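You operate a simulated robot arm through the tools that you are given. There is no shell and no other tool. Be economical: measure what you need, move in short steps, check, and stop when the job is done.

You run a simulated robot arm. Do the job below in one go: nothing can be reset, and whatever is moved stays where it is left.

TASK
Measure the sleeve by the caliper and put the seal carton of that size in the red parts tray.
Fine: use the caliper; put the sleeve back and leave the caliper shut.

Only the result counts: the job must be done as asked and must still hold three seconds after the hand-in. Knocking over, shifting, dropping, spilling or breaking anything else fails it. Lids that push on must go on centred and level and be pressed home; caps that screw on are set level and turned clockwise until they are tight.

THE ROBOT
A 6-joint arm with a two-finger parallel gripper, fixed in place. Base frame: the origin is at the foot of the arm, x ahead of it, y to its left, z up. Readings come in m, rad, newtons and seconds.
Its first joint turns from -1.152 to 1.152 rad. Payload 2.9 kg.
Tool frame: the origin (TCP) lies between the finger pads and is the grasp point; the fingertips stand 0.03 m ahead of it; z points along the fingers, y is the line along which they close. Largest opening 0.11 m; finger width 0.02, thickness 0.01; the body of the gripper, 0.048 by 0.112 m, starts 0.055 m behind the TCP.
Orientation is that of the tool frame in the base frame, as a unit quaternion [x, y, z, w]. With the fingers straight down and closing along the base's y, the tool's x points along the base's -x, its y along +y and its z along -z.

THE INTERFACE
- The arm moves only by the tool servo_tool. Its argument "deltas" is a list of rows, each a list of 3 entries, a list of its own where there are three numbers: the finger opening in m, from 0 to 0.11, then the shift along the tool's x, y, z in units of 200 mm (1.0 is 200 mm), then the turn, a rotation vector about the tool's x, y, z in units of 180 degrees (1.0 is 180 degrees). In form: [[hand, [tx, ty, tz], [wx, wy, wz]], ...]. A call has 1 to 20 rows; each row is the pose to reach, as a shift and turn from the pose commanded when the call began, along the tool's axes at that moment. A call with a number of a shift or a turn outside -1 to 1 is refused whole. A row lasts 0.2 s, in which the tool goes at most 0.05 m and 0.15 rad; a call with a longer step from one row to the next is refused whole, and so is a gripper value outside its range. A pose out of reach is approached as far as the arm can. The call stops where the force on the tool passes 60 N (or 10 N more than at its start, if that is more) or the arm is blocked; 0.2 s more then pass. Each finger travels about 0.108 m/s and halts on what it meets, pressing with about 40 N; the grip force reading is that of the motor and also rises with nothing between the fingers. The clock runs only during rows and for 0.2 s after the last one: add rows that repeat a pose to give the fingers time. It gives the time, the measured TCP pose, the force on the tool (base axes), the opening and the grip force at its end, in the units of the frame above (readings bear some noise).
- Cameras (640 x 400 px; columns grow to the right, rows downward): "scene" is fixed at [0.0828, 0.4391, 1.3824]; the picture's right is [-0.70, -0.72, 0.00], its down [-0.43, 0.42, -0.80] and it looks along [0.57, -0.56, -0.60] (base axes); focal length 358 px, centre (320, 200). "wrist" rides on the gripper at [0.072, 0.017, -0.103] in the tool frame; the picture's right is [-0.23, 0.97, 0.00], its down [-0.76, -0.18, -0.62] and it looks along [-0.61, -0.14, 0.78] (tool axes); focal length 222 px, centre (320, 200). There is no depth. A picture from a camera that has moved, and an enlarged one, comes with that camera's place and axes in the base frame and with its lens.
- get_image(camera): a new picture of that camera. No time passes.
- inspect(camera, box): a new picture of the part [left, top, right, bottom] of that camera's present view, enlarged. No time passes.
- sign_off(): hands the job in; it is judged then, once.

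Go step by step. Nothing tells you positions but the pictures and the camera data: compare them with the known pose of the tool, close in by small moves and look again before you grip or let go. The budget is 120 turns and 76 pictures, counting those below and the enlarged ones. Unless the task says otherwise, let go and move clear before handing in, and close with one line.

The tools are called as a command line: name --argument value ..., lists and objects as JSON in quotes. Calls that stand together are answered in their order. servo_tool: Moves the arm, as the interface text tells. Its arguments: {"type":"object","properties":{"deltas":{"type":"array","items":{"type":"array"}}},"required":["deltas"]} The other tools are called the same way: get_image (camera) takes a picture; inspect (camera, box) takes an enlarged picture of a part of a camera's view; sign_off () hands the job in.

At the start:

```text
time_s: 0.0
eef_pos: [0.3334, -0.142, 1.0844]
tcp_rot: [0.001, 1.0, 0.0, -0.001]
ft_force: [0.5, -0.3, 0.1]
gripper_width: 0.1099
finger_force: 0.1
```

scene: 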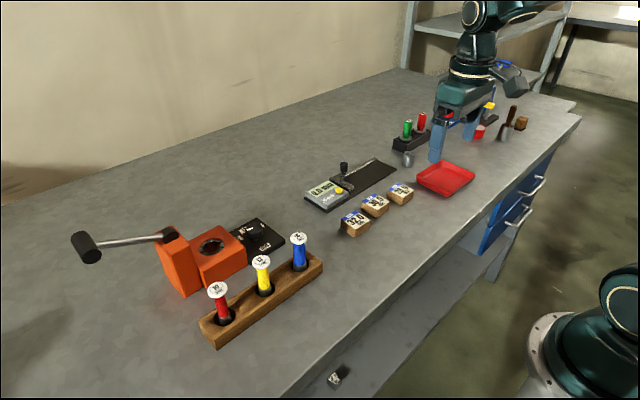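
wrist: 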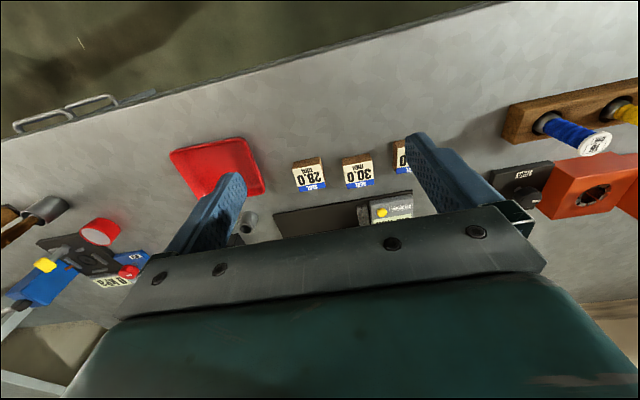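

I see a caliper on a dark board, three seal cartons, the red tray and, near it, what seems to be a gray sleeve. I'll enlarge those parts first.

inspect --camera "scene" --box '[290, 110, 490, 240]'

inspect --camera "wrist" --box '[160, 130, 440, 260]'

```text
3.08 times, centred on (390, 175) of scene
camera zoom: at [0.0828, 0.4391, 1.3824], right [-0.7, -0.72, 0.0], down [-0.43, 0.42, -0.8], along [0.57, -0.56, -0.6], focal length 1100 px, centre (105, 277)
```

zoom: 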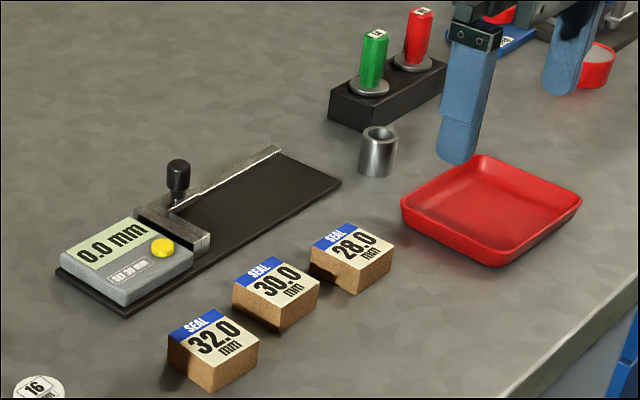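

```text
2.29 times, centred on (300, 195) of wrist
camera zoom: at [0.2603, -0.1248, 1.1888], right [0.23, 0.97, 0.0], down [0.76, -0.18, 0.62], along [0.61, -0.14, -0.78], focal length 508 px, centre (366, 211)
```

zoom: 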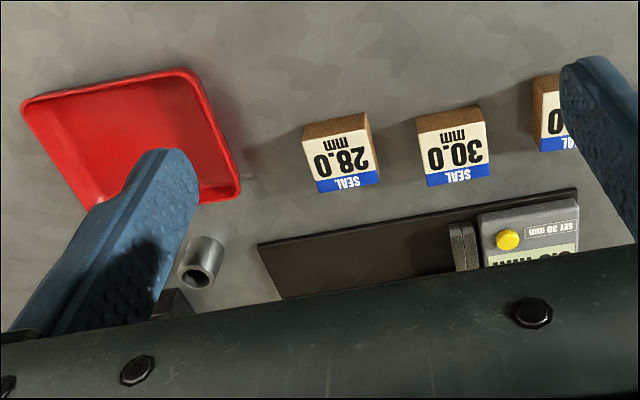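

The rays put the bench top near z≈0.86, with the 30 carton near (0.46,-0.11) and the sleeve near (0.51,-0.32). I need a sharper look at the caliper, so I'll zoom in on it from the fixed camera.

inspect --camera "scene" --box '[300, 145, 404, 215]'

inspect --camera "scene" --box '[380, 90, 540, 200]'

servo_tool --deltas '[[0.11, [-0.1, 0, 0], [0, 0, 0]], [0.11, [-0.2, 0, 0], [0, 0, 0]], [0.11, [-0.3, 0, 0], [0, 0, 0]], [0.11, [-0.3, 0, 0], [0, 0, 0]]]'

```text
5.71 times, centred on (352, 180) of scene
camera zoom: at [0.0828, 0.4391, 1.3824], right [-0.7, -0.72, 0.0], down [-0.43, 0.42, -0.8], along [0.57, -0.56, -0.6], focal length 2043 px, centre (137, 314)
```

zoom: 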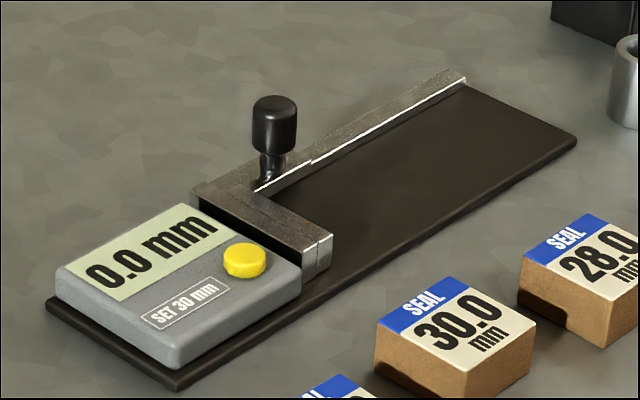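

```text
3.64 times, centred on (460, 145) of scene
camera zoom: at [0.0828, 0.4391, 1.3824], right [-0.7, -0.72, 0.0], down [-0.43, 0.42, -0.8], along [0.57, -0.56, -0.6], focal length 1300 px, centre (-189, 400)
```

zoom: 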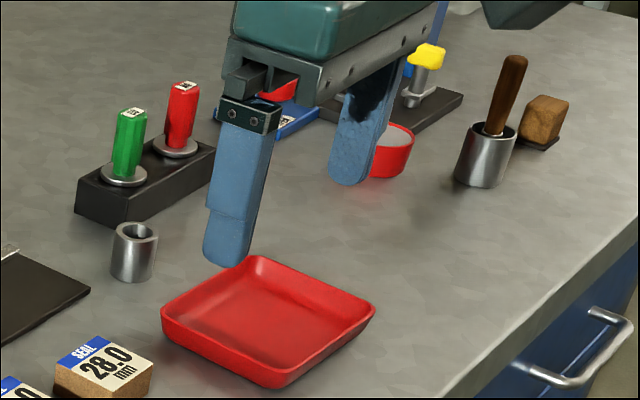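

```text
time_s: 1.0
eef_pos: [0.3948, -0.1404, 1.0852]
tcp_rot: [0.001, 1.0, 0.001, 0.0]
ft_force: [-0.2, 0.8, -0.1]
gripper_width: 0.1099
finger_force: 0.0
```

The caliper has a fixed jaw by the display and a sliding jaw with a black knob on a rail; it is shut at 0.0. Reach past 0.39 works, so I'll look from the new wrist pose.

get_image --camera "wrist"

inspect --camera "scene" --box '[380, 90, 540, 200]'

```text
69 pictures are left
camera wrist: at [0.3203, -0.1246, 1.1885], right [0.23, 0.97, 0.0], down [0.76, -0.18, 0.62], along [0.61, -0.14, -0.78], focal length 222 px, centre (320, 200)
```

wrist: 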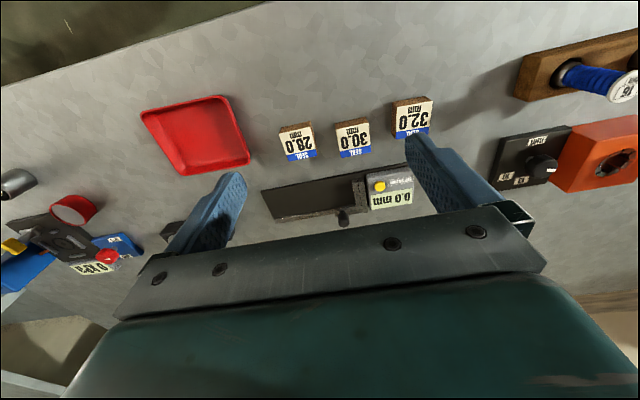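

```text
3.64 times, centred on (460, 145) of scene
camera zoom: at [0.0828, 0.4391, 1.3824], right [-0.7, -0.72, 0.0], down [-0.43, 0.42, -0.8], along [0.57, -0.56, -0.6], focal length 1300 px, centre (-189, 400)
```

zoom: 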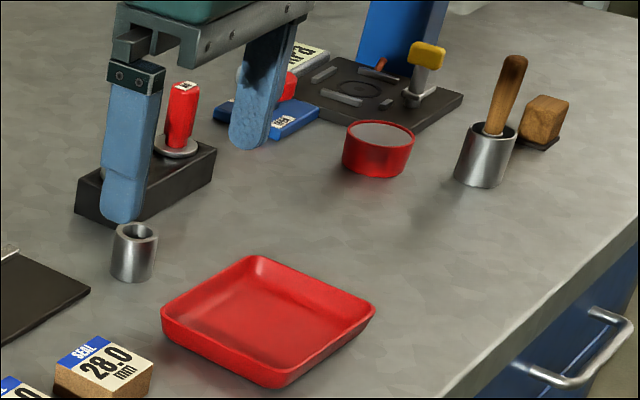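

The caliper runs along y: jaws near y≈-0.12, rail at x≈0.60, knob near (0.593,-0.146), sleeve near (0.522,-0.339). I'll go above the knob at a safe height and check reach and position.

servo_tool --deltas '[[0.11, [-0.15, 0, 0], [0, 0, 0]], [0.11, [-0.3, 0, 0], [0, 0, 0]], [0.11, [-0.45, 0, 0.1], [0, 0, 0]], [0.11, [-0.6, 0, 0.2], [0, 0, 0]], [0.11, [-0.75, 0, 0.3], [0, 0, 0]], [0.11, [-0.85, 0, 0.4], [0, 0, 0]], [0.11, [-0.95, 0, 0.4], [0, 0, 0]], [0.11, [-0.95, 0, 0.4], [0, 0, 0]]]'

get_image --camera "wrist"

inspect --camera "scene" --box '[280, 110, 440, 210]'

```text
time_s: 2.8
eef_pos: [0.5845, -0.1424, 1.005]
tcp_rot: [0.0, 1.0, 0.0, 0.001]
ft_force: [-0.3, -0.4, 0.0]
gripper_width: 0.1099
finger_force: 0.1
```

```text
67 pictures are left
camera wrist: at [0.5103, -0.1249, 1.1081], right [0.23, 0.97, 0.0], down [0.76, -0.18, 0.62], along [0.61, -0.14, -0.78], focal length 222 px, centre (320, 200)
```

wrist: 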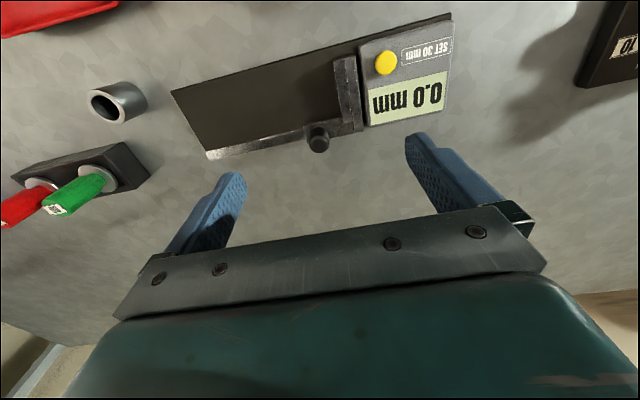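

```text
4.00 times, centred on (360, 160) of scene
camera zoom: at [0.0828, 0.4391, 1.3824], right [-0.7, -0.72, 0.0], down [-0.43, 0.42, -0.8], along [0.57, -0.56, -0.6], focal length 1430 px, centre (160, 360)
```

zoom: 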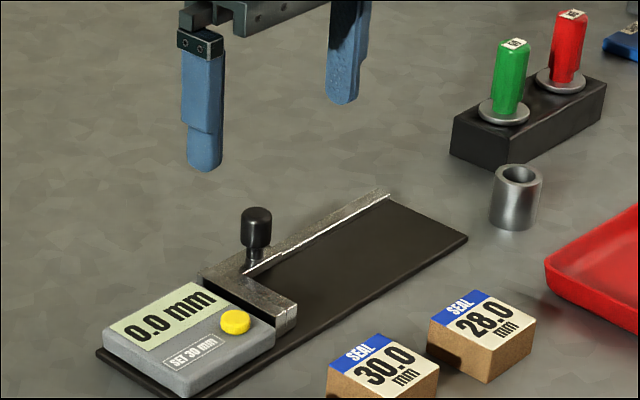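

The knob triangulates to about (0.589,-0.144), with its top at z≈0.925. I'll lower with a modest opening and check before gripping.

servo_tool --deltas '[[0.08, [-0.02, -0.005, 0.12], [0, 0, 0]], [0.05, [-0.02, -0.005, 0.22], [0, 0, 0]], [0.05, [-0.02, -0.005, 0.32], [0, 0, 0]], [0.05, [-0.02, -0.005, 0.4], [0, 0, 0]], [0.05, [-0.02, -0.005, 0.4], [0, 0, 0]]]'

get_image --camera "wrist"

inspect --camera "scene" --box '[300, 120, 404, 190]'

```text
time_s: 4.0
eef_pos: [0.5878, -0.1427, 0.9258]
tcp_rot: [0.0, 1.0, 0.0, -0.001]
ft_force: [0.9, 0.3, 0.2]
gripper_width: 0.05
finger_force: 0.1
```

```text
65 pictures are left
camera wrist: at [0.5141, -0.126, 1.0282], right [0.23, 0.97, 0.0], down [0.76, -0.18, 0.62], along [0.61, -0.14, -0.78], focal length 222 px, centre (320, 200)
```

wrist: 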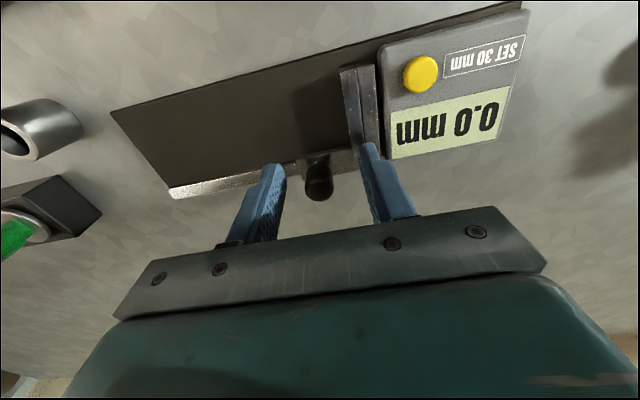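

```text
5.71 times, centred on (352, 155) of scene
camera zoom: at [0.0828, 0.4391, 1.3824], right [-0.7, -0.72, 0.0], down [-0.43, 0.42, -0.8], along [0.57, -0.56, -0.6], focal length 2043 px, centre (137, 457)
```

zoom: 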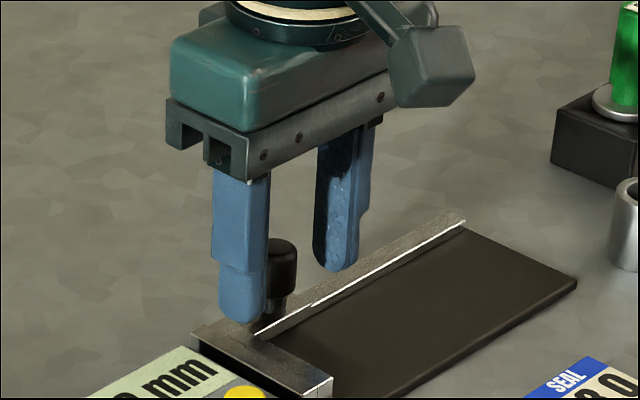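

The fingers straddle the knob well. I'll close on it now.

servo_tool --deltas '[[0.03, [0, 0, 0.01], [0, 0, 0]], [0.01, [0, 0, 0.01], [0, 0, 0]], [0.01, [0, 0, 0.01], [0, 0, 0]]]'

```text
time_s: 4.8
eef_pos: [0.588, -0.1452, 0.9229]
tcp_rot: [0.004, 1.0, -0.001, 0.002]
ft_force: [-0.3, -24.0, -1.1]
gripper_width: 0.0188
finger_force: 45.4
```

Gripped the knob (19 mm). Now I'll slide the jaw open along -y in small steps.

servo_tool --deltas '[[0.01, [0, -0.03, 0], [0, 0, 0]], [0.01, [0, -0.1, 0], [0, 0, 0]], [0.01, [0, -0.17, 0], [0, 0, 0]], [0.01, [0, -0.24, 0], [0, 0, 0]], [0.01, [0, -0.31, 0], [0, 0, 0]], [0.01, [0, -0.37, 0], [0, 0, 0]], [0.01, [0, -0.43, 0], [0, 0, 0]], [0.01, [0, -0.43, 0], [0, 0, 0]]]'

get_image --camera "wrist"

inspect --camera "scene" --box '[290, 110, 450, 210]'

```text
time_s: 6.3
eef_pos: [0.5881, -0.2064, 0.9237]
tcp_rot: [-0.015, 1.0, 0.006, -0.009]
ft_force: [-7.3, 9.3, 7.9]
gripper_width: 0.0181
finger_force: 45.3
stopped in row 7: the force on the tool passed its limit (the readings are from after the stop); the commanded pose is now the measured one
```

```text
63 pictures are left
camera wrist: at [0.515, -0.1935, 1.0278], right [0.2, 0.98, 0.01], down [0.78, -0.16, 0.61], along [0.6, -0.11, -0.79], focal length 222 px, centre (320, 200)
```

wrist: 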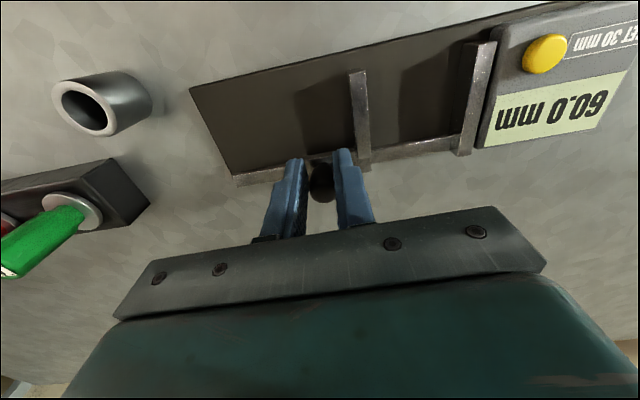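

```text
4.00 times, centred on (370, 160) of scene
camera zoom: at [0.0825, 0.4393, 1.3823], right [-0.7, -0.72, 0.0], down [-0.43, 0.42, -0.8], along [0.57, -0.56, -0.6], focal length 1430 px, centre (120, 360)
```

zoom: 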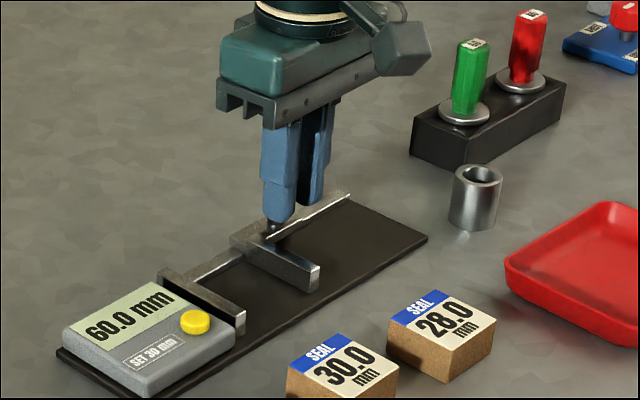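

The jaw opened to its stop at 60.0 mm and the reading matches the travel. I'll release, rise straight up, and remove the small tilt.

servo_tool --deltas '[[0.03, [0, 0, 0], [0, 0, 0]], [0.05, [0, 0, 0], [0, 0, 0]], [0.05, [0, 0, 0], [0.0038, -0.0057, 0.0095]], [0.05, [0, 0, -0.15], [0.0038, -0.0057, 0.0095]], [0.05, [0, 0, -0.35], [0.0038, -0.0057, 0.0095]], [0.06, [0, 0, -0.4], [0.0038, -0.0057, 0.0095]], [0.06, [0, 0, -0.4], [0.0038, -0.0057, 0.0095]]]'

```text
time_s: 7.9
eef_pos: [0.5889, -0.2089, 1.0032]
tcp_rot: [-0.001, 1.0, -0.001, 0.004]
ft_force: [-0.2, -0.1, 0.4]
gripper_width: 0.0601
finger_force: 0.1
```

Next I'll go above the sleeve and look.

servo_tool --deltas '[[0.07, [0.1, -0.15, 0], [0, 0.0025, 0]], [0.07, [0.2, -0.3, 0], [0, 0.0025, 0]], [0.07, [0.3, -0.45, 0], [0, 0.0025, 0]], [0.07, [0.335, -0.6, 0], [0, 0.0025, 0]], [0.07, [0.335, -0.65, 0], [0, 0.0025, 0]], [0.07, [0.335, -0.65, 0], [0, 0.0025, 0]]]'

get_image --camera "wrist"

inspect --camera "scene" --box '[350, 90, 470, 190]'

```text
time_s: 9.3
eef_pos: [0.5209, -0.3394, 1.0038]
tcp_rot: [0.0, 1.0, -0.001, -0.001]
ft_force: [-0.1, 0.7, 0.1]
gripper_width: 0.0702
finger_force: 0.0
```

```text
61 pictures are left
camera wrist: at [0.4477, -0.3222, 1.1061], right [0.23, 0.97, 0.0], down [0.76, -0.18, 0.62], along [0.6, -0.14, -0.78], focal length 222 px, centre (320, 200)
```

wrist: 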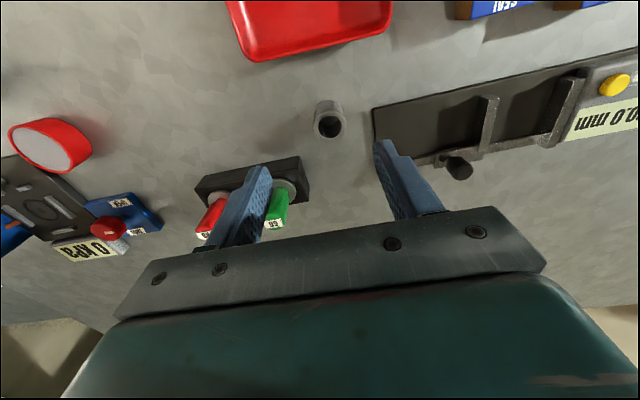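

```text
4.00 times, centred on (410, 140) of scene
camera zoom: at [0.0828, 0.439, 1.3824], right [-0.7, -0.72, 0.0], down [-0.43, 0.42, -0.8], along [0.57, -0.56, -0.6], focal length 1430 px, centre (-40, 440)
```

zoom: 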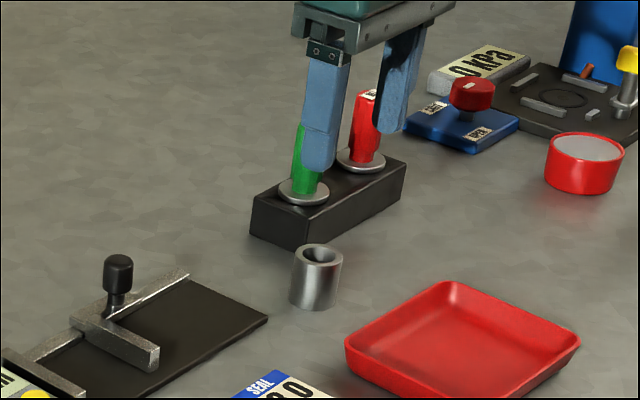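

Close to the sleeve; I'll zoom for a more exact fix.

inspect --camera "wrist" --box '[260, 80, 388, 160]'

inspect --camera "scene" --box '[404, 140, 436, 160]'

```text
5.00 times, centred on (324, 120) of wrist
camera zoom: at [0.4477, -0.3222, 1.1061], right [0.23, 0.97, 0.0], down [0.76, -0.18, 0.62], along [0.6, -0.14, -0.78], focal length 1111 px, centre (300, 600)
```

zoom: 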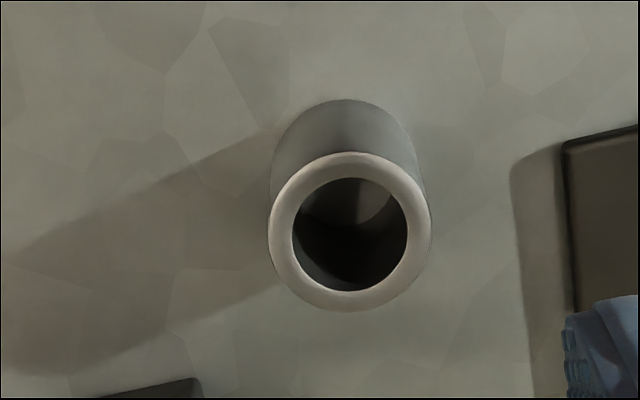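

```text
16.00 times, centred on (420, 150) of scene
camera zoom: at [0.0828, 0.439, 1.3824], right [-0.7, -0.72, 0.0], down [-0.43, 0.42, -0.8], along [0.57, -0.56, -0.6], focal length 5721 px, centre (-1280, 1000)
```

zoom: 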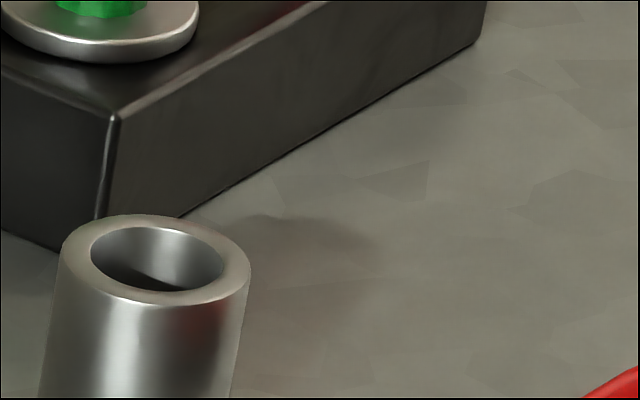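

The sleeve sits near (0.520,-0.331), about 29 mm wide. I'll shift over it, drop to just above, and look again.

servo_tool --deltas '[[0.07, [0, 0.042, 0.05], [0, 0, 0]], [0.07, [0, 0.042, 0.15], [0, 0, 0]], [0.07, [0, 0.042, 0.25], [0, 0, 0]], [0.07, [0, 0.042, 0.25], [0, 0, 0]]]'

get_image --camera "wrist"

inspect --camera "scene" --box '[370, 110, 450, 170]'

```text
time_s: 10.3
eef_pos: [0.522, -0.3315, 0.9533]
tcp_rot: [0.0, 1.0, -0.001, -0.003]
ft_force: [0.0, 0.6, -0.6]
gripper_width: 0.07
finger_force: 0.1
```

```text
57 pictures are left
camera wrist: at [0.4478, -0.3138, 1.0557], right [0.23, 0.97, 0.0], down [0.76, -0.18, 0.62], along [0.6, -0.14, -0.78], focal length 222 px, centre (320, 200)
```

wrist: 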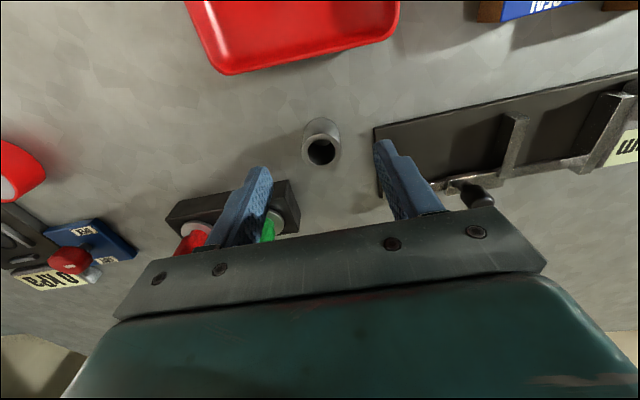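

```text
6.67 times, centred on (410, 140) of scene
camera zoom: at [0.0828, 0.4391, 1.3824], right [-0.7, -0.72, 0.0], down [-0.43, 0.42, -0.8], along [0.57, -0.56, -0.6], focal length 2384 px, centre (-280, 600)
```

zoom: 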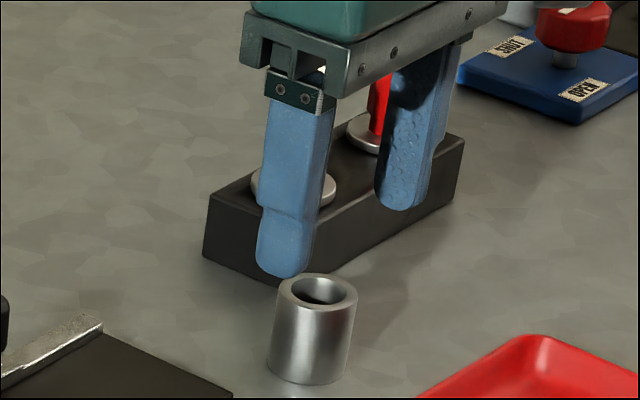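

The TCP is centred over the sleeve within a couple of millimetres. I'll lower so the fingertips reach halfway down it, then close.

servo_tool --deltas '[[0.07, [0.01, 0.005, 0.1], [0, 0, 0]], [0.07, [0.01, 0.005, 0.2], [0, 0, 0]], [0.07, [0.01, 0.005, 0.228], [0, 0, 0]], [0.05, [0.01, 0.005, 0.228], [0, 0, 0]], [0.04, [0.01, 0.005, 0.228], [0, 0, 0]]]'

inspect --camera "scene" --box '[370, 110, 450, 170]'

inspect --camera "wrist" --box '[240, 120, 400, 220]'

```text
time_s: 11.5
eef_pos: [0.5202, -0.3305, 0.9059]
tcp_rot: [0.0, 1.0, 0.0, -0.002]
ft_force: [0.9, -0.5, 1.0]
gripper_width: 0.0398
finger_force: 0.1
```

```text
6.67 times, centred on (410, 140) of scene
camera zoom: at [0.0828, 0.4391, 1.3824], right [-0.7, -0.72, 0.0], down [-0.43, 0.42, -0.8], along [0.57, -0.56, -0.6], focal length 2384 px, centre (-280, 600)
```

zoom: 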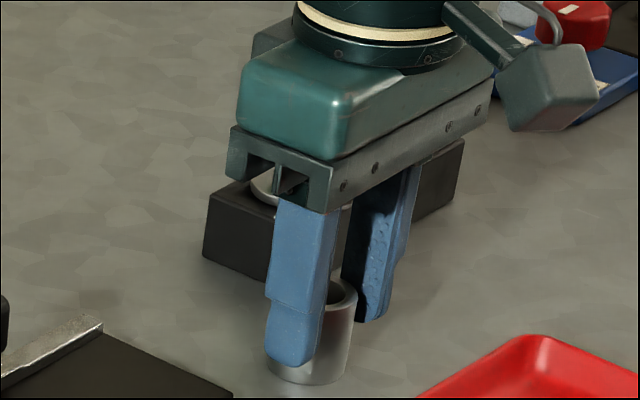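

```text
4.00 times, centred on (320, 170) of wrist
camera zoom: at [0.4461, -0.3125, 1.0104], right [0.23, 0.97, 0.0], down [0.76, -0.18, 0.62], along [0.6, -0.14, -0.78], focal length 888 px, centre (320, 320)
```

zoom: 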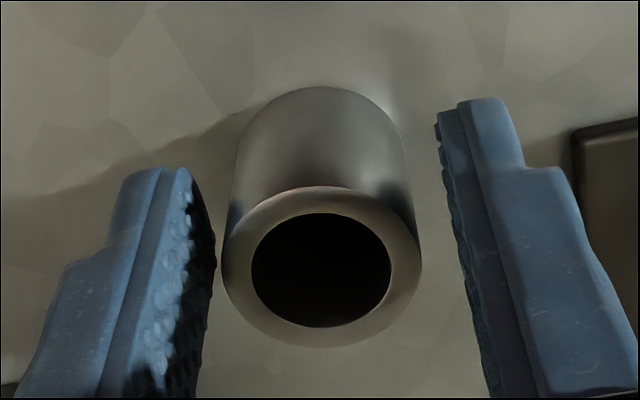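

The sleeve stands centred between the fingers. I'll close on it.

servo_tool --deltas '[[0.03, [0, 0, 0], [0, 0, 0]], [0.02, [0, 0, 0], [0, 0, 0]], [0.02, [0, 0, 0], [0, 0, 0]]]'

```text
time_s: 12.3
eef_pos: [0.5201, -0.3291, 0.9082]
tcp_rot: [0.0, 1.0, -0.001, -0.001]
ft_force: [0.1, 0.1, -0.4]
gripper_width: 0.0308
finger_force: 39.8
```

Holding the sleeve (about 30.8 mm between pads). I'll lift and carry it over the open caliper.

servo_tool --deltas '[[0.02, [0, 0, -0.1], [0, 0, 0]], [0.02, [0, 0, -0.25], [0, 0, 0]], [0.02, [0, 0, -0.4], [0, 0, 0]], [0.02, [0, 0, -0.46], [0, 0, 0]], [0.02, [-0.05, 0.15, -0.46], [0, 0, 0]], [0.02, [-0.1, 0.3, -0.46], [0, 0, 0]], [0.02, [-0.15, 0.45, -0.46], [0, 0, 0]], [0.02, [-0.2, 0.6, -0.46], [0, 0, 0]], [0.02, [-0.21, 0.75, -0.46], [0, 0, 0]], [0.02, [-0.21, 0.85, -0.46], [0, 0, 0]], [0.02, [-0.21, 0.89, -0.46], [0, 0, 0]], [0.02, [-0.21, 0.89, -0.46], [0, 0, 0]]]'

get_image --camera "wrist"

inspect --camera "scene" --box '[290, 110, 418, 200]'

```text
time_s: 14.9
eef_pos: [0.5631, -0.1506, 0.9989]
tcp_rot: [0.0, 1.0, -0.001, -0.002]
ft_force: [-0.2, -0.1, 0.8]
gripper_width: 0.0201
finger_force: 0.0
```

```text
53 pictures are left
camera wrist: at [0.4887, -0.1343, 1.1019], right [0.23, 0.97, 0.0], down [0.76, -0.18, 0.62], along [0.6, -0.14, -0.78], focal length 222 px, centre (320, 200)
```

wrist: 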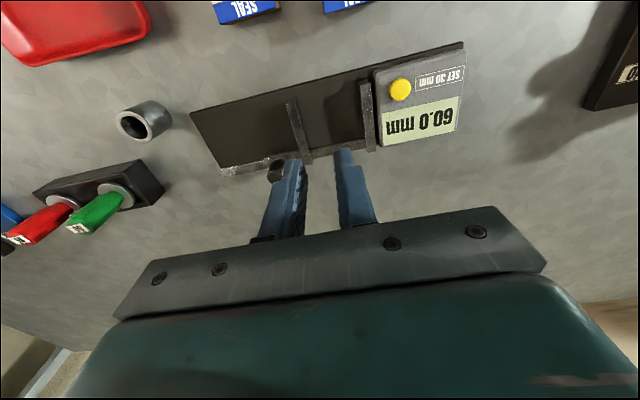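

```text
4.44 times, centred on (354, 155) of scene
camera zoom: at [0.0828, 0.4391, 1.3824], right [-0.7, -0.72, 0.0], down [-0.43, 0.42, -0.8], along [0.57, -0.56, -0.6], focal length 1589 px, centre (169, 400)
```

zoom: 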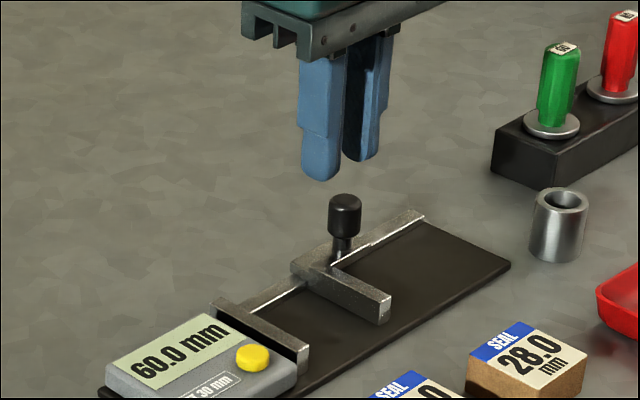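

The sleeve slipped out of the grip during the lift and still stands near its place, though perhaps shifted a little. I'll inspect it closely before trying again.

inspect --camera "scene" --box '[380, 125, 460, 175]'

inspect --camera "wrist" --box '[80, 80, 208, 160]'

```text
8.00 times, centred on (420, 150) of scene
camera zoom: at [0.0828, 0.4391, 1.3824], right [-0.7, -0.72, 0.0], down [-0.43, 0.42, -0.8], along [0.57, -0.56, -0.6], focal length 2860 px, centre (-480, 600)
```

zoom: 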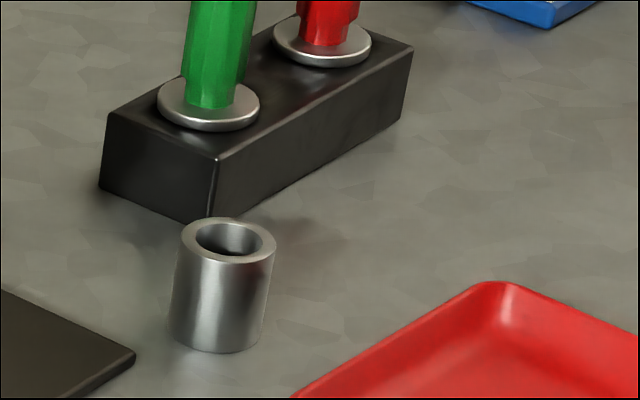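

```text
5.00 times, centred on (144, 120) of wrist
camera zoom: at [0.4887, -0.1343, 1.1019], right [0.23, 0.97, 0.0], down [0.76, -0.18, 0.62], along [0.6, -0.14, -0.78], focal length 1111 px, centre (1200, 600)
```

zoom: 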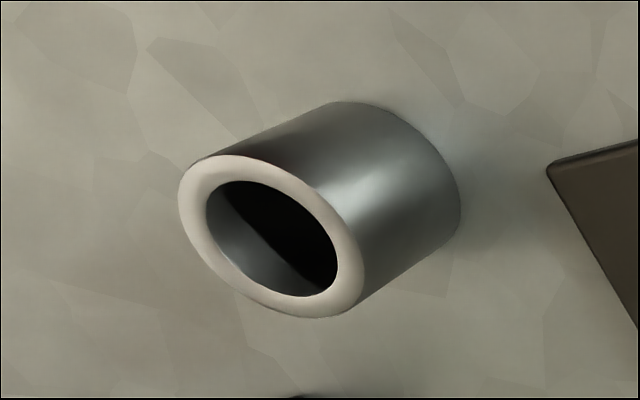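

The sleeve still stands upright, moved about 6 mm toward +y. I'll return above it, grip lower on the body, and test the lift in a tiny step; later I'll put it back at its original (0.520,-0.330).

servo_tool --deltas '[[0.05, [0, -0.15, 0], [0, 0, 0]], [0.07, [0.05, -0.3, 0], [0, 0, 0]], [0.07, [0.1, -0.45, 0], [0, 0, 0]], [0.07, [0.15, -0.6, 0], [0, 0, 0]], [0.07, [0.2, -0.75, 0], [0, 0, 0]], [0.07, [0.225, -0.867, 0], [0, 0, 0]], [0.07, [0.225, -0.867, 0.1], [0, 0, 0]], [0.07, [0.225, -0.867, 0.22], [0, 0, 0]], [0.07, [0.225, -0.867, 0.22], [0, 0, 0]]]'

inspect --camera "wrist" --box '[240, 100, 400, 200]'

```text
time_s: 16.9
eef_pos: [0.5174, -0.3257, 0.9549]
tcp_rot: [0.0, 1.0, -0.001, -0.001]
ft_force: [0.6, -0.3, -1.2]
gripper_width: 0.0698
finger_force: 0.0
```

```text
4.00 times, centred on (320, 150) of wrist
camera zoom: at [0.4438, -0.3072, 1.0581], right [0.23, 0.97, 0.0], down [0.76, -0.18, 0.62], along [0.6, -0.14, -0.78], focal length 888 px, centre (320, 400)
```

zoom: 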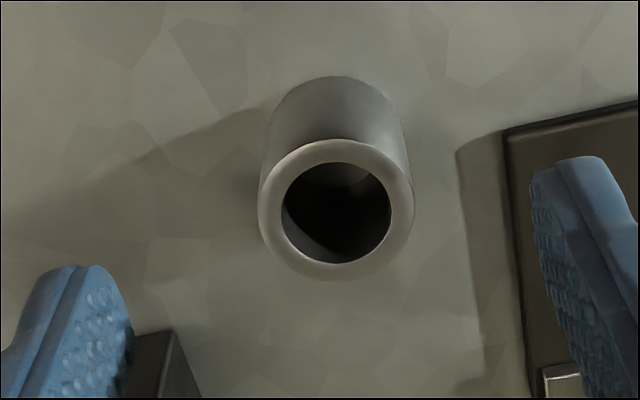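

The sleeve is at about (0.520,-0.322). I'll centre on it and descend deeper, then close and lift only a few millimetres.

servo_tool --deltas '[[0.07, [-0.012, 0.018, 0.1], [0, 0, 0]], [0.06, [-0.012, 0.018, 0.2], [0, 0, 0]], [0.05, [-0.012, 0.018, 0.26], [0, 0, 0]], [0.05, [-0.012, 0.018, 0.29], [0, 0, 0]], [0.05, [-0.012, 0.018, 0.29], [0, 0, 0]]]'

inspect --camera "wrist" --box '[240, 120, 400, 220]'

inspect --camera "scene" --box '[370, 115, 450, 165]'

```text
time_s: 18.1
eef_pos: [0.518, -0.3205, 0.8963]
tcp_rot: [0.0, 1.0, -0.001, -0.002]
ft_force: [1.0, 0.0, -0.2]
gripper_width: 0.0501
finger_force: 0.1
```

```text
4.00 times, centred on (320, 170) of wrist
camera zoom: at [0.4459, -0.3042, 1.0001], right [0.23, 0.97, 0.0], down [0.76, -0.18, 0.62], along [0.6, -0.14, -0.78], focal length 888 px, centre (320, 320)
```

zoom: 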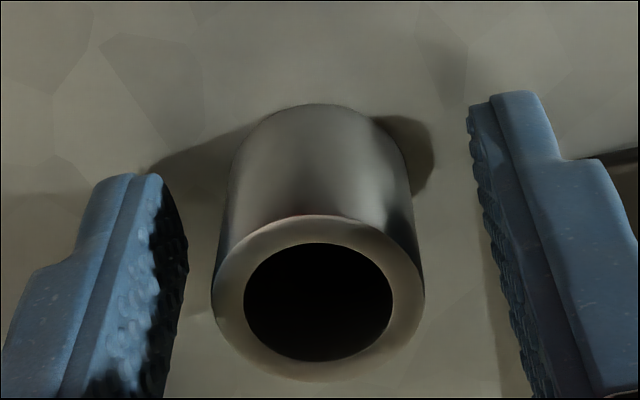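

```text
8.00 times, centred on (410, 140) of scene
camera zoom: at [0.0828, 0.4391, 1.3824], right [-0.7, -0.72, 0.0], down [-0.43, 0.42, -0.8], along [0.57, -0.56, -0.6], focal length 2860 px, centre (-400, 680)
```

zoom: 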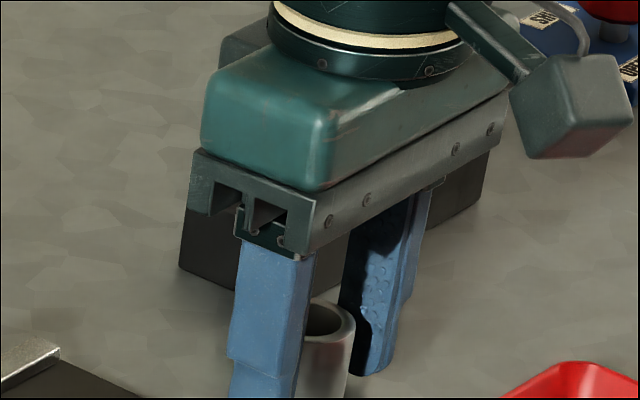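

Deep and centred now. Closing, then a 4 mm test lift.

servo_tool --deltas '[[0.03, [-0.005, 0, 0], [0, 0, 0]], [0.01, [-0.005, 0, 0], [0, 0, 0]], [0.0, [-0.005, 0, 0], [0, 0, 0]], [0.0, [-0.005, 0, 0], [0, 0, 0]], [0.0, [-0.005, 0, -0.01], [0, 0, 0]], [0.0, [-0.005, 0, -0.02], [0, 0, 0]], [0.0, [-0.005, 0, -0.03], [0, 0, 0]]]'

inspect --camera "wrist" --box '[240, 120, 400, 220]'

```text
time_s: 19.7
eef_pos: [0.5208, -0.3209, 0.9027]
tcp_rot: [0.001, 1.0, -0.001, -0.002]
ft_force: [-0.3, -0.3, -1.4]
gripper_width: 0.0313
finger_force: 40.1
```

```text
4.00 times, centred on (320, 170) of wrist
camera zoom: at [0.4471, -0.3043, 1.0062], right [0.23, 0.97, 0.0], down [0.76, -0.18, 0.62], along [0.6, -0.14, -0.78], focal length 888 px, centre (320, 320)
```

zoom: 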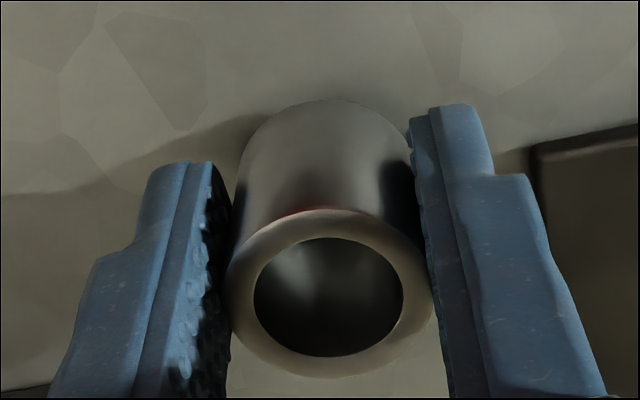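

The sleeve looks held. I'll lift further slowly and check the width.

servo_tool --deltas '[[0.0, [0, 0, -0.03], [0, 0, 0]], [0.0, [0, 0, -0.08], [0, 0, 0]], [0.0, [0, 0, -0.14], [0, 0, 0]], [0.0, [0, 0, -0.2], [0, 0, 0]], [0.0, [0, 0, -0.2], [0, 0, 0]]]'

inspect --camera "scene" --box '[370, 100, 466, 160]'

```text
time_s: 20.9
eef_pos: [0.5214, -0.3198, 0.9425]
tcp_rot: [0.001, 1.0, -0.001, -0.002]
ft_force: [0.1, 0.6, -0.9]
gripper_width: 0.0311
finger_force: 39.9
```

```text
6.67 times, centred on (418, 130) of scene
camera zoom: at [0.0828, 0.439, 1.3824], right [-0.7, -0.72, 0.0], down [-0.43, 0.42, -0.8], along [0.57, -0.56, -0.6], focal length 2384 px, centre (-333, 667)
```

zoom: 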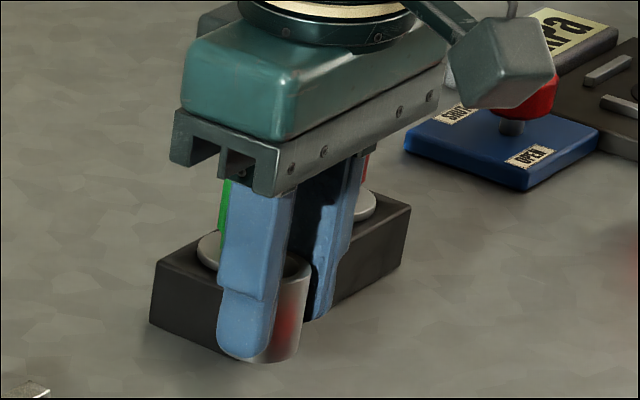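

Held firmly now. I'll raise a little more and carry it slowly above the gap between the jaws.

servo_tool --deltas '[[0.0, [0, 0, -0.07], [0, 0, 0]], [0.0, [0, 0, -0.15], [0, 0, 0]], [0.0, [-0.02, 0.05, -0.15], [0, 0, 0]], [0.0, [-0.05, 0.13, -0.15], [0, 0, 0]], [0.0, [-0.08, 0.22, -0.15], [0, 0, 0]], [0.0, [-0.11, 0.32, -0.15], [0, 0, 0]], [0.0, [-0.14, 0.42, -0.15], [0, 0, 0]], [0.0, [-0.16, 0.52, -0.15], [0, 0, 0]], [0.0, [-0.178, 0.62, -0.15], [0, 0, 0]], [0.0, [-0.178, 0.71, -0.15], [0, 0, 0]], [0.0, [-0.178, 0.79, -0.15], [0, 0, 0]], [0.0, [-0.178, 0.84, -0.15], [0, 0, 0]], [0.0, [-0.178, 0.853, -0.15], [0, 0, 0]], [0.0, [-0.178, 0.853, -0.15], [0, 0, 0]]]'

get_image --camera "wrist"

inspect --camera "scene" --box '[300, 120, 412, 190]'

```text
time_s: 23.9
eef_pos: [0.5554, -0.1491, 0.9735]
tcp_rot: [0.0, 1.0, -0.001, -0.001]
ft_force: [-0.4, -0.3, 0.3]
gripper_width: 0.0307
finger_force: 40.1
```

```text
44 pictures are left
camera wrist: at [0.4827, -0.1336, 1.0756], right [0.23, 0.97, 0.0], down [0.76, -0.18, 0.62], along [0.6, -0.14, -0.78], focal length 222 px, centre (320, 200)
```

wrist: 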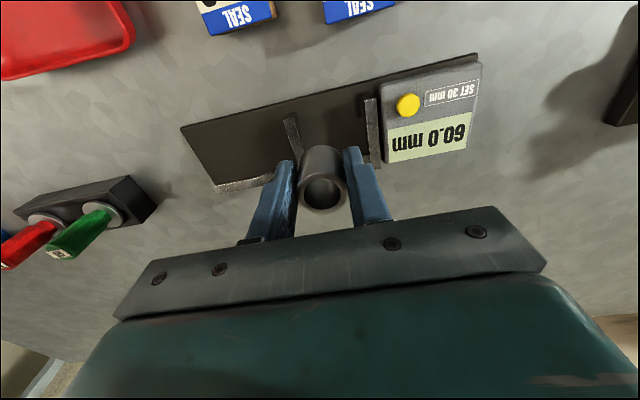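

```text
5.71 times, centred on (356, 155) of scene
camera zoom: at [0.0828, 0.4391, 1.3824], right [-0.7, -0.72, 0.0], down [-0.43, 0.42, -0.8], along [0.57, -0.56, -0.6], focal length 2043 px, centre (114, 457)
```

zoom: 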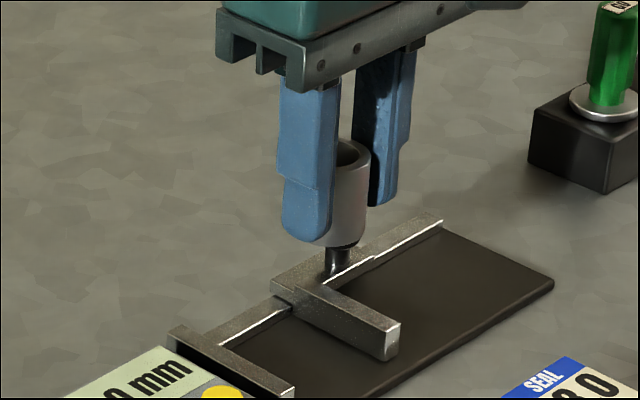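

I need the jaw gap's y position precisely before lowering, so I'll zoom the wrist view.

inspect --camera "wrist" --box '[250, 70, 410, 220]'

inspect --camera "scene" --box '[320, 150, 384, 190]'

```text
2.67 times, centred on (330, 145) of wrist
camera zoom: at [0.4827, -0.1336, 1.0756], right [0.23, 0.97, 0.0], down [0.76, -0.18, 0.62], along [0.6, -0.14, -0.78], focal length 592 px, centre (293, 347)
```

zoom: 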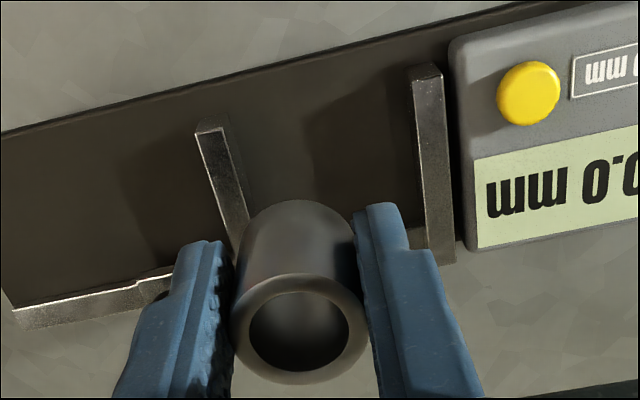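

```text
10.00 times, centred on (352, 170) of scene
camera zoom: at [0.0828, 0.4391, 1.3824], right [-0.7, -0.72, 0.0], down [-0.43, 0.42, -0.8], along [0.57, -0.56, -0.6], focal length 3576 px, centre (0, 500)
```

zoom: 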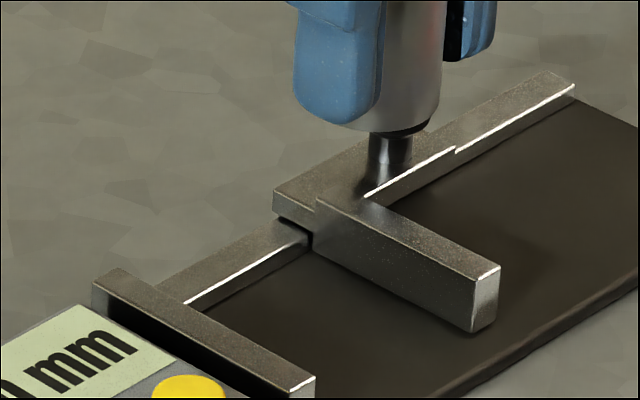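

The best estimate of the gap centre is y≈-0.141, with jaw ends at x≈0.539 and tops near z≈0.885. I'll shift there and lower to just above the jaws, then check.

servo_tool --deltas '[[0.0, [-0.022, 0.04, 0], [0, 0, 0]], [0.0, [-0.022, 0.04, 0.07], [0, 0, 0]], [0.0, [-0.022, 0.04, 0.14], [0, 0, 0]], [0.0, [-0.022, 0.04, 0.21], [0, 0, 0]], [0.0, [-0.022, 0.04, 0.21], [0, 0, 0]]]'

inspect --camera "scene" --box '[310, 140, 390, 190]'

inspect --camera "wrist" --box '[220, 70, 420, 195]'

```text
time_s: 25.1
eef_pos: [0.5613, -0.1435, 0.9301]
tcp_rot: [-0.001, 1.0, 0.0, -0.002]
ft_force: [0.1, 0.5, -1.0]
gripper_width: 0.031
finger_force: 39.5
```

```text
8.00 times, centred on (350, 165) of scene
camera zoom: at [0.0828, 0.4391, 1.3824], right [-0.7, -0.72, 0.0], down [-0.43, 0.42, -0.8], along [0.57, -0.56, -0.6], focal length 2860 px, centre (80, 480)
```

zoom: 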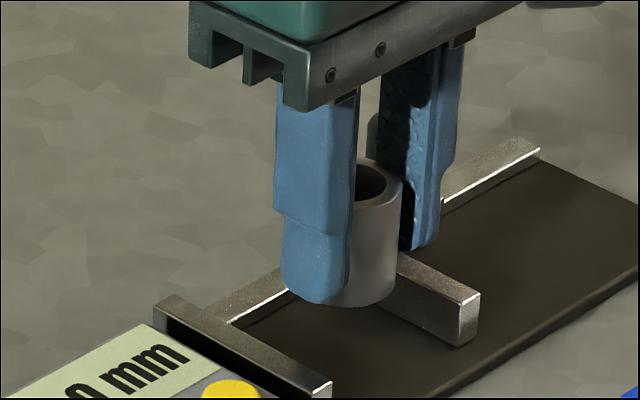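

```text
3.20 times, centred on (320, 132) of wrist
camera zoom: at [0.4869, -0.1262, 1.0333], right [0.23, 0.97, 0.0], down [0.76, -0.18, 0.62], along [0.6, -0.14, -0.78], focal length 711 px, centre (320, 416)
```

zoom: 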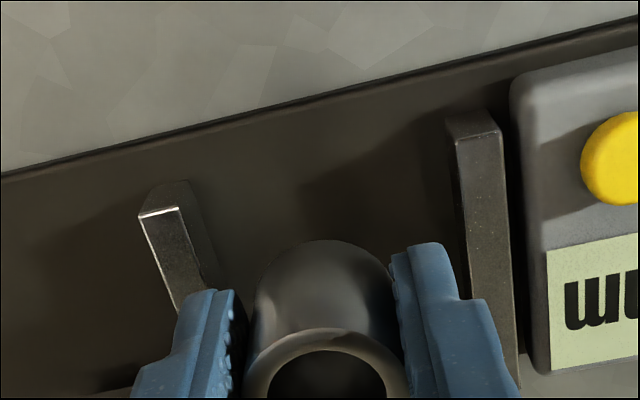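

Estimates agree the gap centre is about y=-0.141. I'll nudge 2 mm in +y and lower partway between the jaws, then look.

servo_tool --deltas '[[0.0, [0, 0.011, 0], [0, 0, 0]], [0.0, [0, 0.011, 0.02], [0, 0, 0]], [0.0, [0, 0.011, 0.05], [0, 0, 0]], [0.0, [0, 0.011, 0.08], [0, 0, 0]], [0.0, [0, 0.011, 0.08], [0, 0, 0]]]'

inspect --camera "scene" --box '[310, 140, 390, 190]'

inspect --camera "wrist" --box '[220, 70, 420, 195]'

```text
time_s: 26.3
eef_pos: [0.5607, -0.1405, 0.9144]
tcp_rot: [-0.001, 1.0, -0.001, -0.002]
ft_force: [0.5, -0.2, -0.9]
gripper_width: 0.031
finger_force: 40.2
```

```text
8.00 times, centred on (350, 165) of scene
camera zoom: at [0.0828, 0.4391, 1.3824], right [-0.7, -0.72, 0.0], down [-0.43, 0.42, -0.8], along [0.57, -0.56, -0.6], focal length 2860 px, centre (80, 480)
```

zoom: 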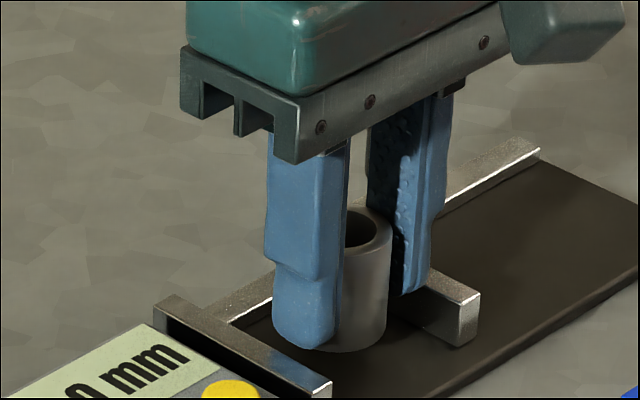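

```text
3.20 times, centred on (320, 132) of wrist
camera zoom: at [0.4871, -0.1234, 1.0177], right [0.23, 0.97, 0.0], down [0.76, -0.18, 0.62], along [0.6, -0.14, -0.78], focal length 711 px, centre (320, 416)
```

zoom: 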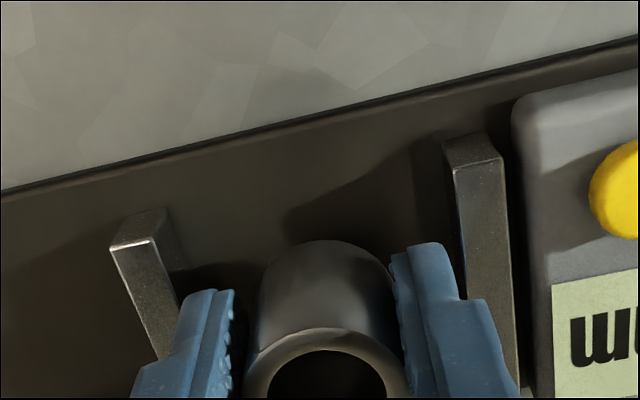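

The tips are level with the jaw tops and between them: about 2 mm to spare on the sliding side and 5 mm on the fixed side. I'll nudge +1.5 mm and lower gently toward the board.

servo_tool --deltas '[[0.0, [0, 0.007, 0], [0, 0, 0]], [0.0, [0, 0.007, 0.02], [0, 0, 0]], [0.0, [0, 0.007, 0.035], [0, 0, 0]], [0.0, [0, 0.007, 0.045], [0, 0, 0]], [0.0, [0, 0.007, 0.045], [0, 0, 0]]]'

inspect --camera "scene" --box '[310, 140, 390, 190]'

```text
time_s: 27.5
eef_pos: [0.5599, -0.1389, 0.9066]
tcp_rot: [0.0, 1.0, -0.001, -0.002]
ft_force: [0.7, 0.2, -0.7]
gripper_width: 0.0312
finger_force: 40.0
```

```text
8.00 times, centred on (350, 165) of scene
camera zoom: at [0.0828, 0.4391, 1.3824], right [-0.7, -0.72, 0.0], down [-0.43, 0.42, -0.8], along [0.57, -0.56, -0.6], focal length 2860 px, centre (80, 480)
```

zoom: 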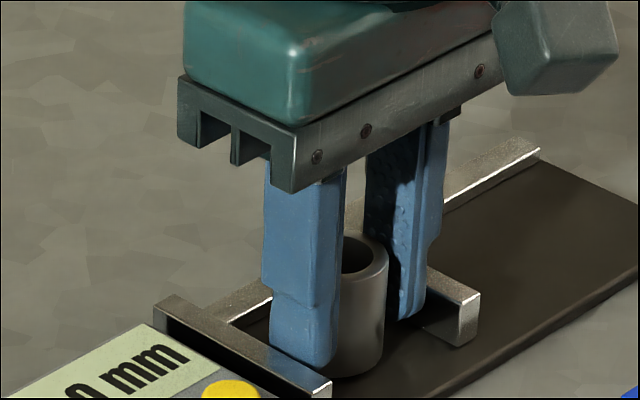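

No contact yet; I'll go lower by a few millimetres, checking force.

servo_tool --deltas '[[0.0, [0, 0, 0.005], [0, 0, 0]], [0.0, [0, 0, 0.01], [0, 0, 0]], [0.0, [0, 0, 0.015], [0, 0, 0]], [0.0, [0, 0, 0.015], [0, 0, 0]]]'

```text
time_s: 28.5
eef_pos: [0.5609, -0.14, 0.9032]
tcp_rot: [0.001, 1.0, 0.0, -0.001]
ft_force: [-2.4, -1.6, 4.1]
gripper_width: 0.0311
finger_force: 39.9
```

The sleeve has touched the board (force about 4 N). I'll open just 3 mm per side and rise clear.

servo_tool --deltas '[[0.034, [0, 0, 0], [0, 0, 0]], [0.036, [0, 0, 0], [0, 0, 0]], [0.036, [0, 0, -0.01], [0, 0, 0]], [0.036, [0, 0, -0.05], [0, 0, 0]], [0.036, [0, 0, -0.1], [0, 0, 0]], [0.045, [0, 0, -0.2], [0, 0, 0]], [0.06, [0, 0, -0.35], [0, 0, 0]], [0.06, [0, 0, -0.45], [0, 0, 0]], [0.06, [0, 0, -0.45], [0, 0, 0]]]'

get_image --camera "wrist"

inspect --camera "scene" --box '[310, 140, 390, 190]'

```text
time_s: 30.5
eef_pos: [0.5614, -0.1386, 0.9924]
tcp_rot: [0.001, 1.0, 0.0, -0.001]
ft_force: [0.1, 0.3, -0.8]
gripper_width: 0.06
finger_force: 0.0
```

```text
35 pictures are left
camera wrist: at [0.4874, -0.1226, 1.096], right [0.23, 0.97, 0.0], down [0.76, -0.18, 0.62], along [0.6, -0.14, -0.78], focal length 222 px, centre (320, 200)
```

wrist: 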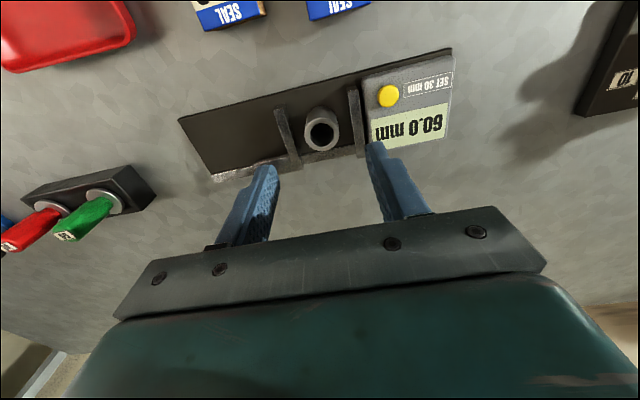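

```text
8.00 times, centred on (350, 165) of scene
camera zoom: at [0.0828, 0.4391, 1.3824], right [-0.7, -0.72, 0.0], down [-0.43, 0.42, -0.8], along [0.57, -0.56, -0.6], focal length 2860 px, centre (80, 480)
```

zoom: 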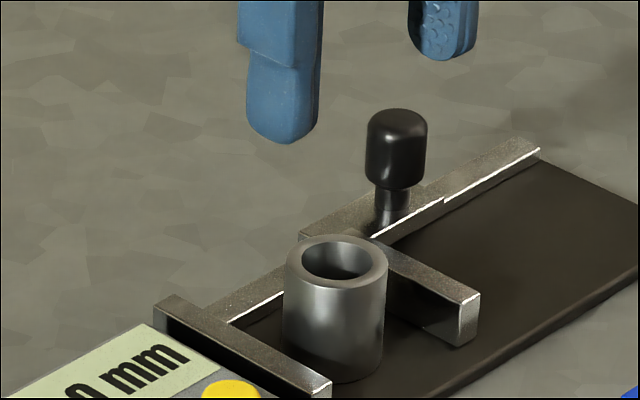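

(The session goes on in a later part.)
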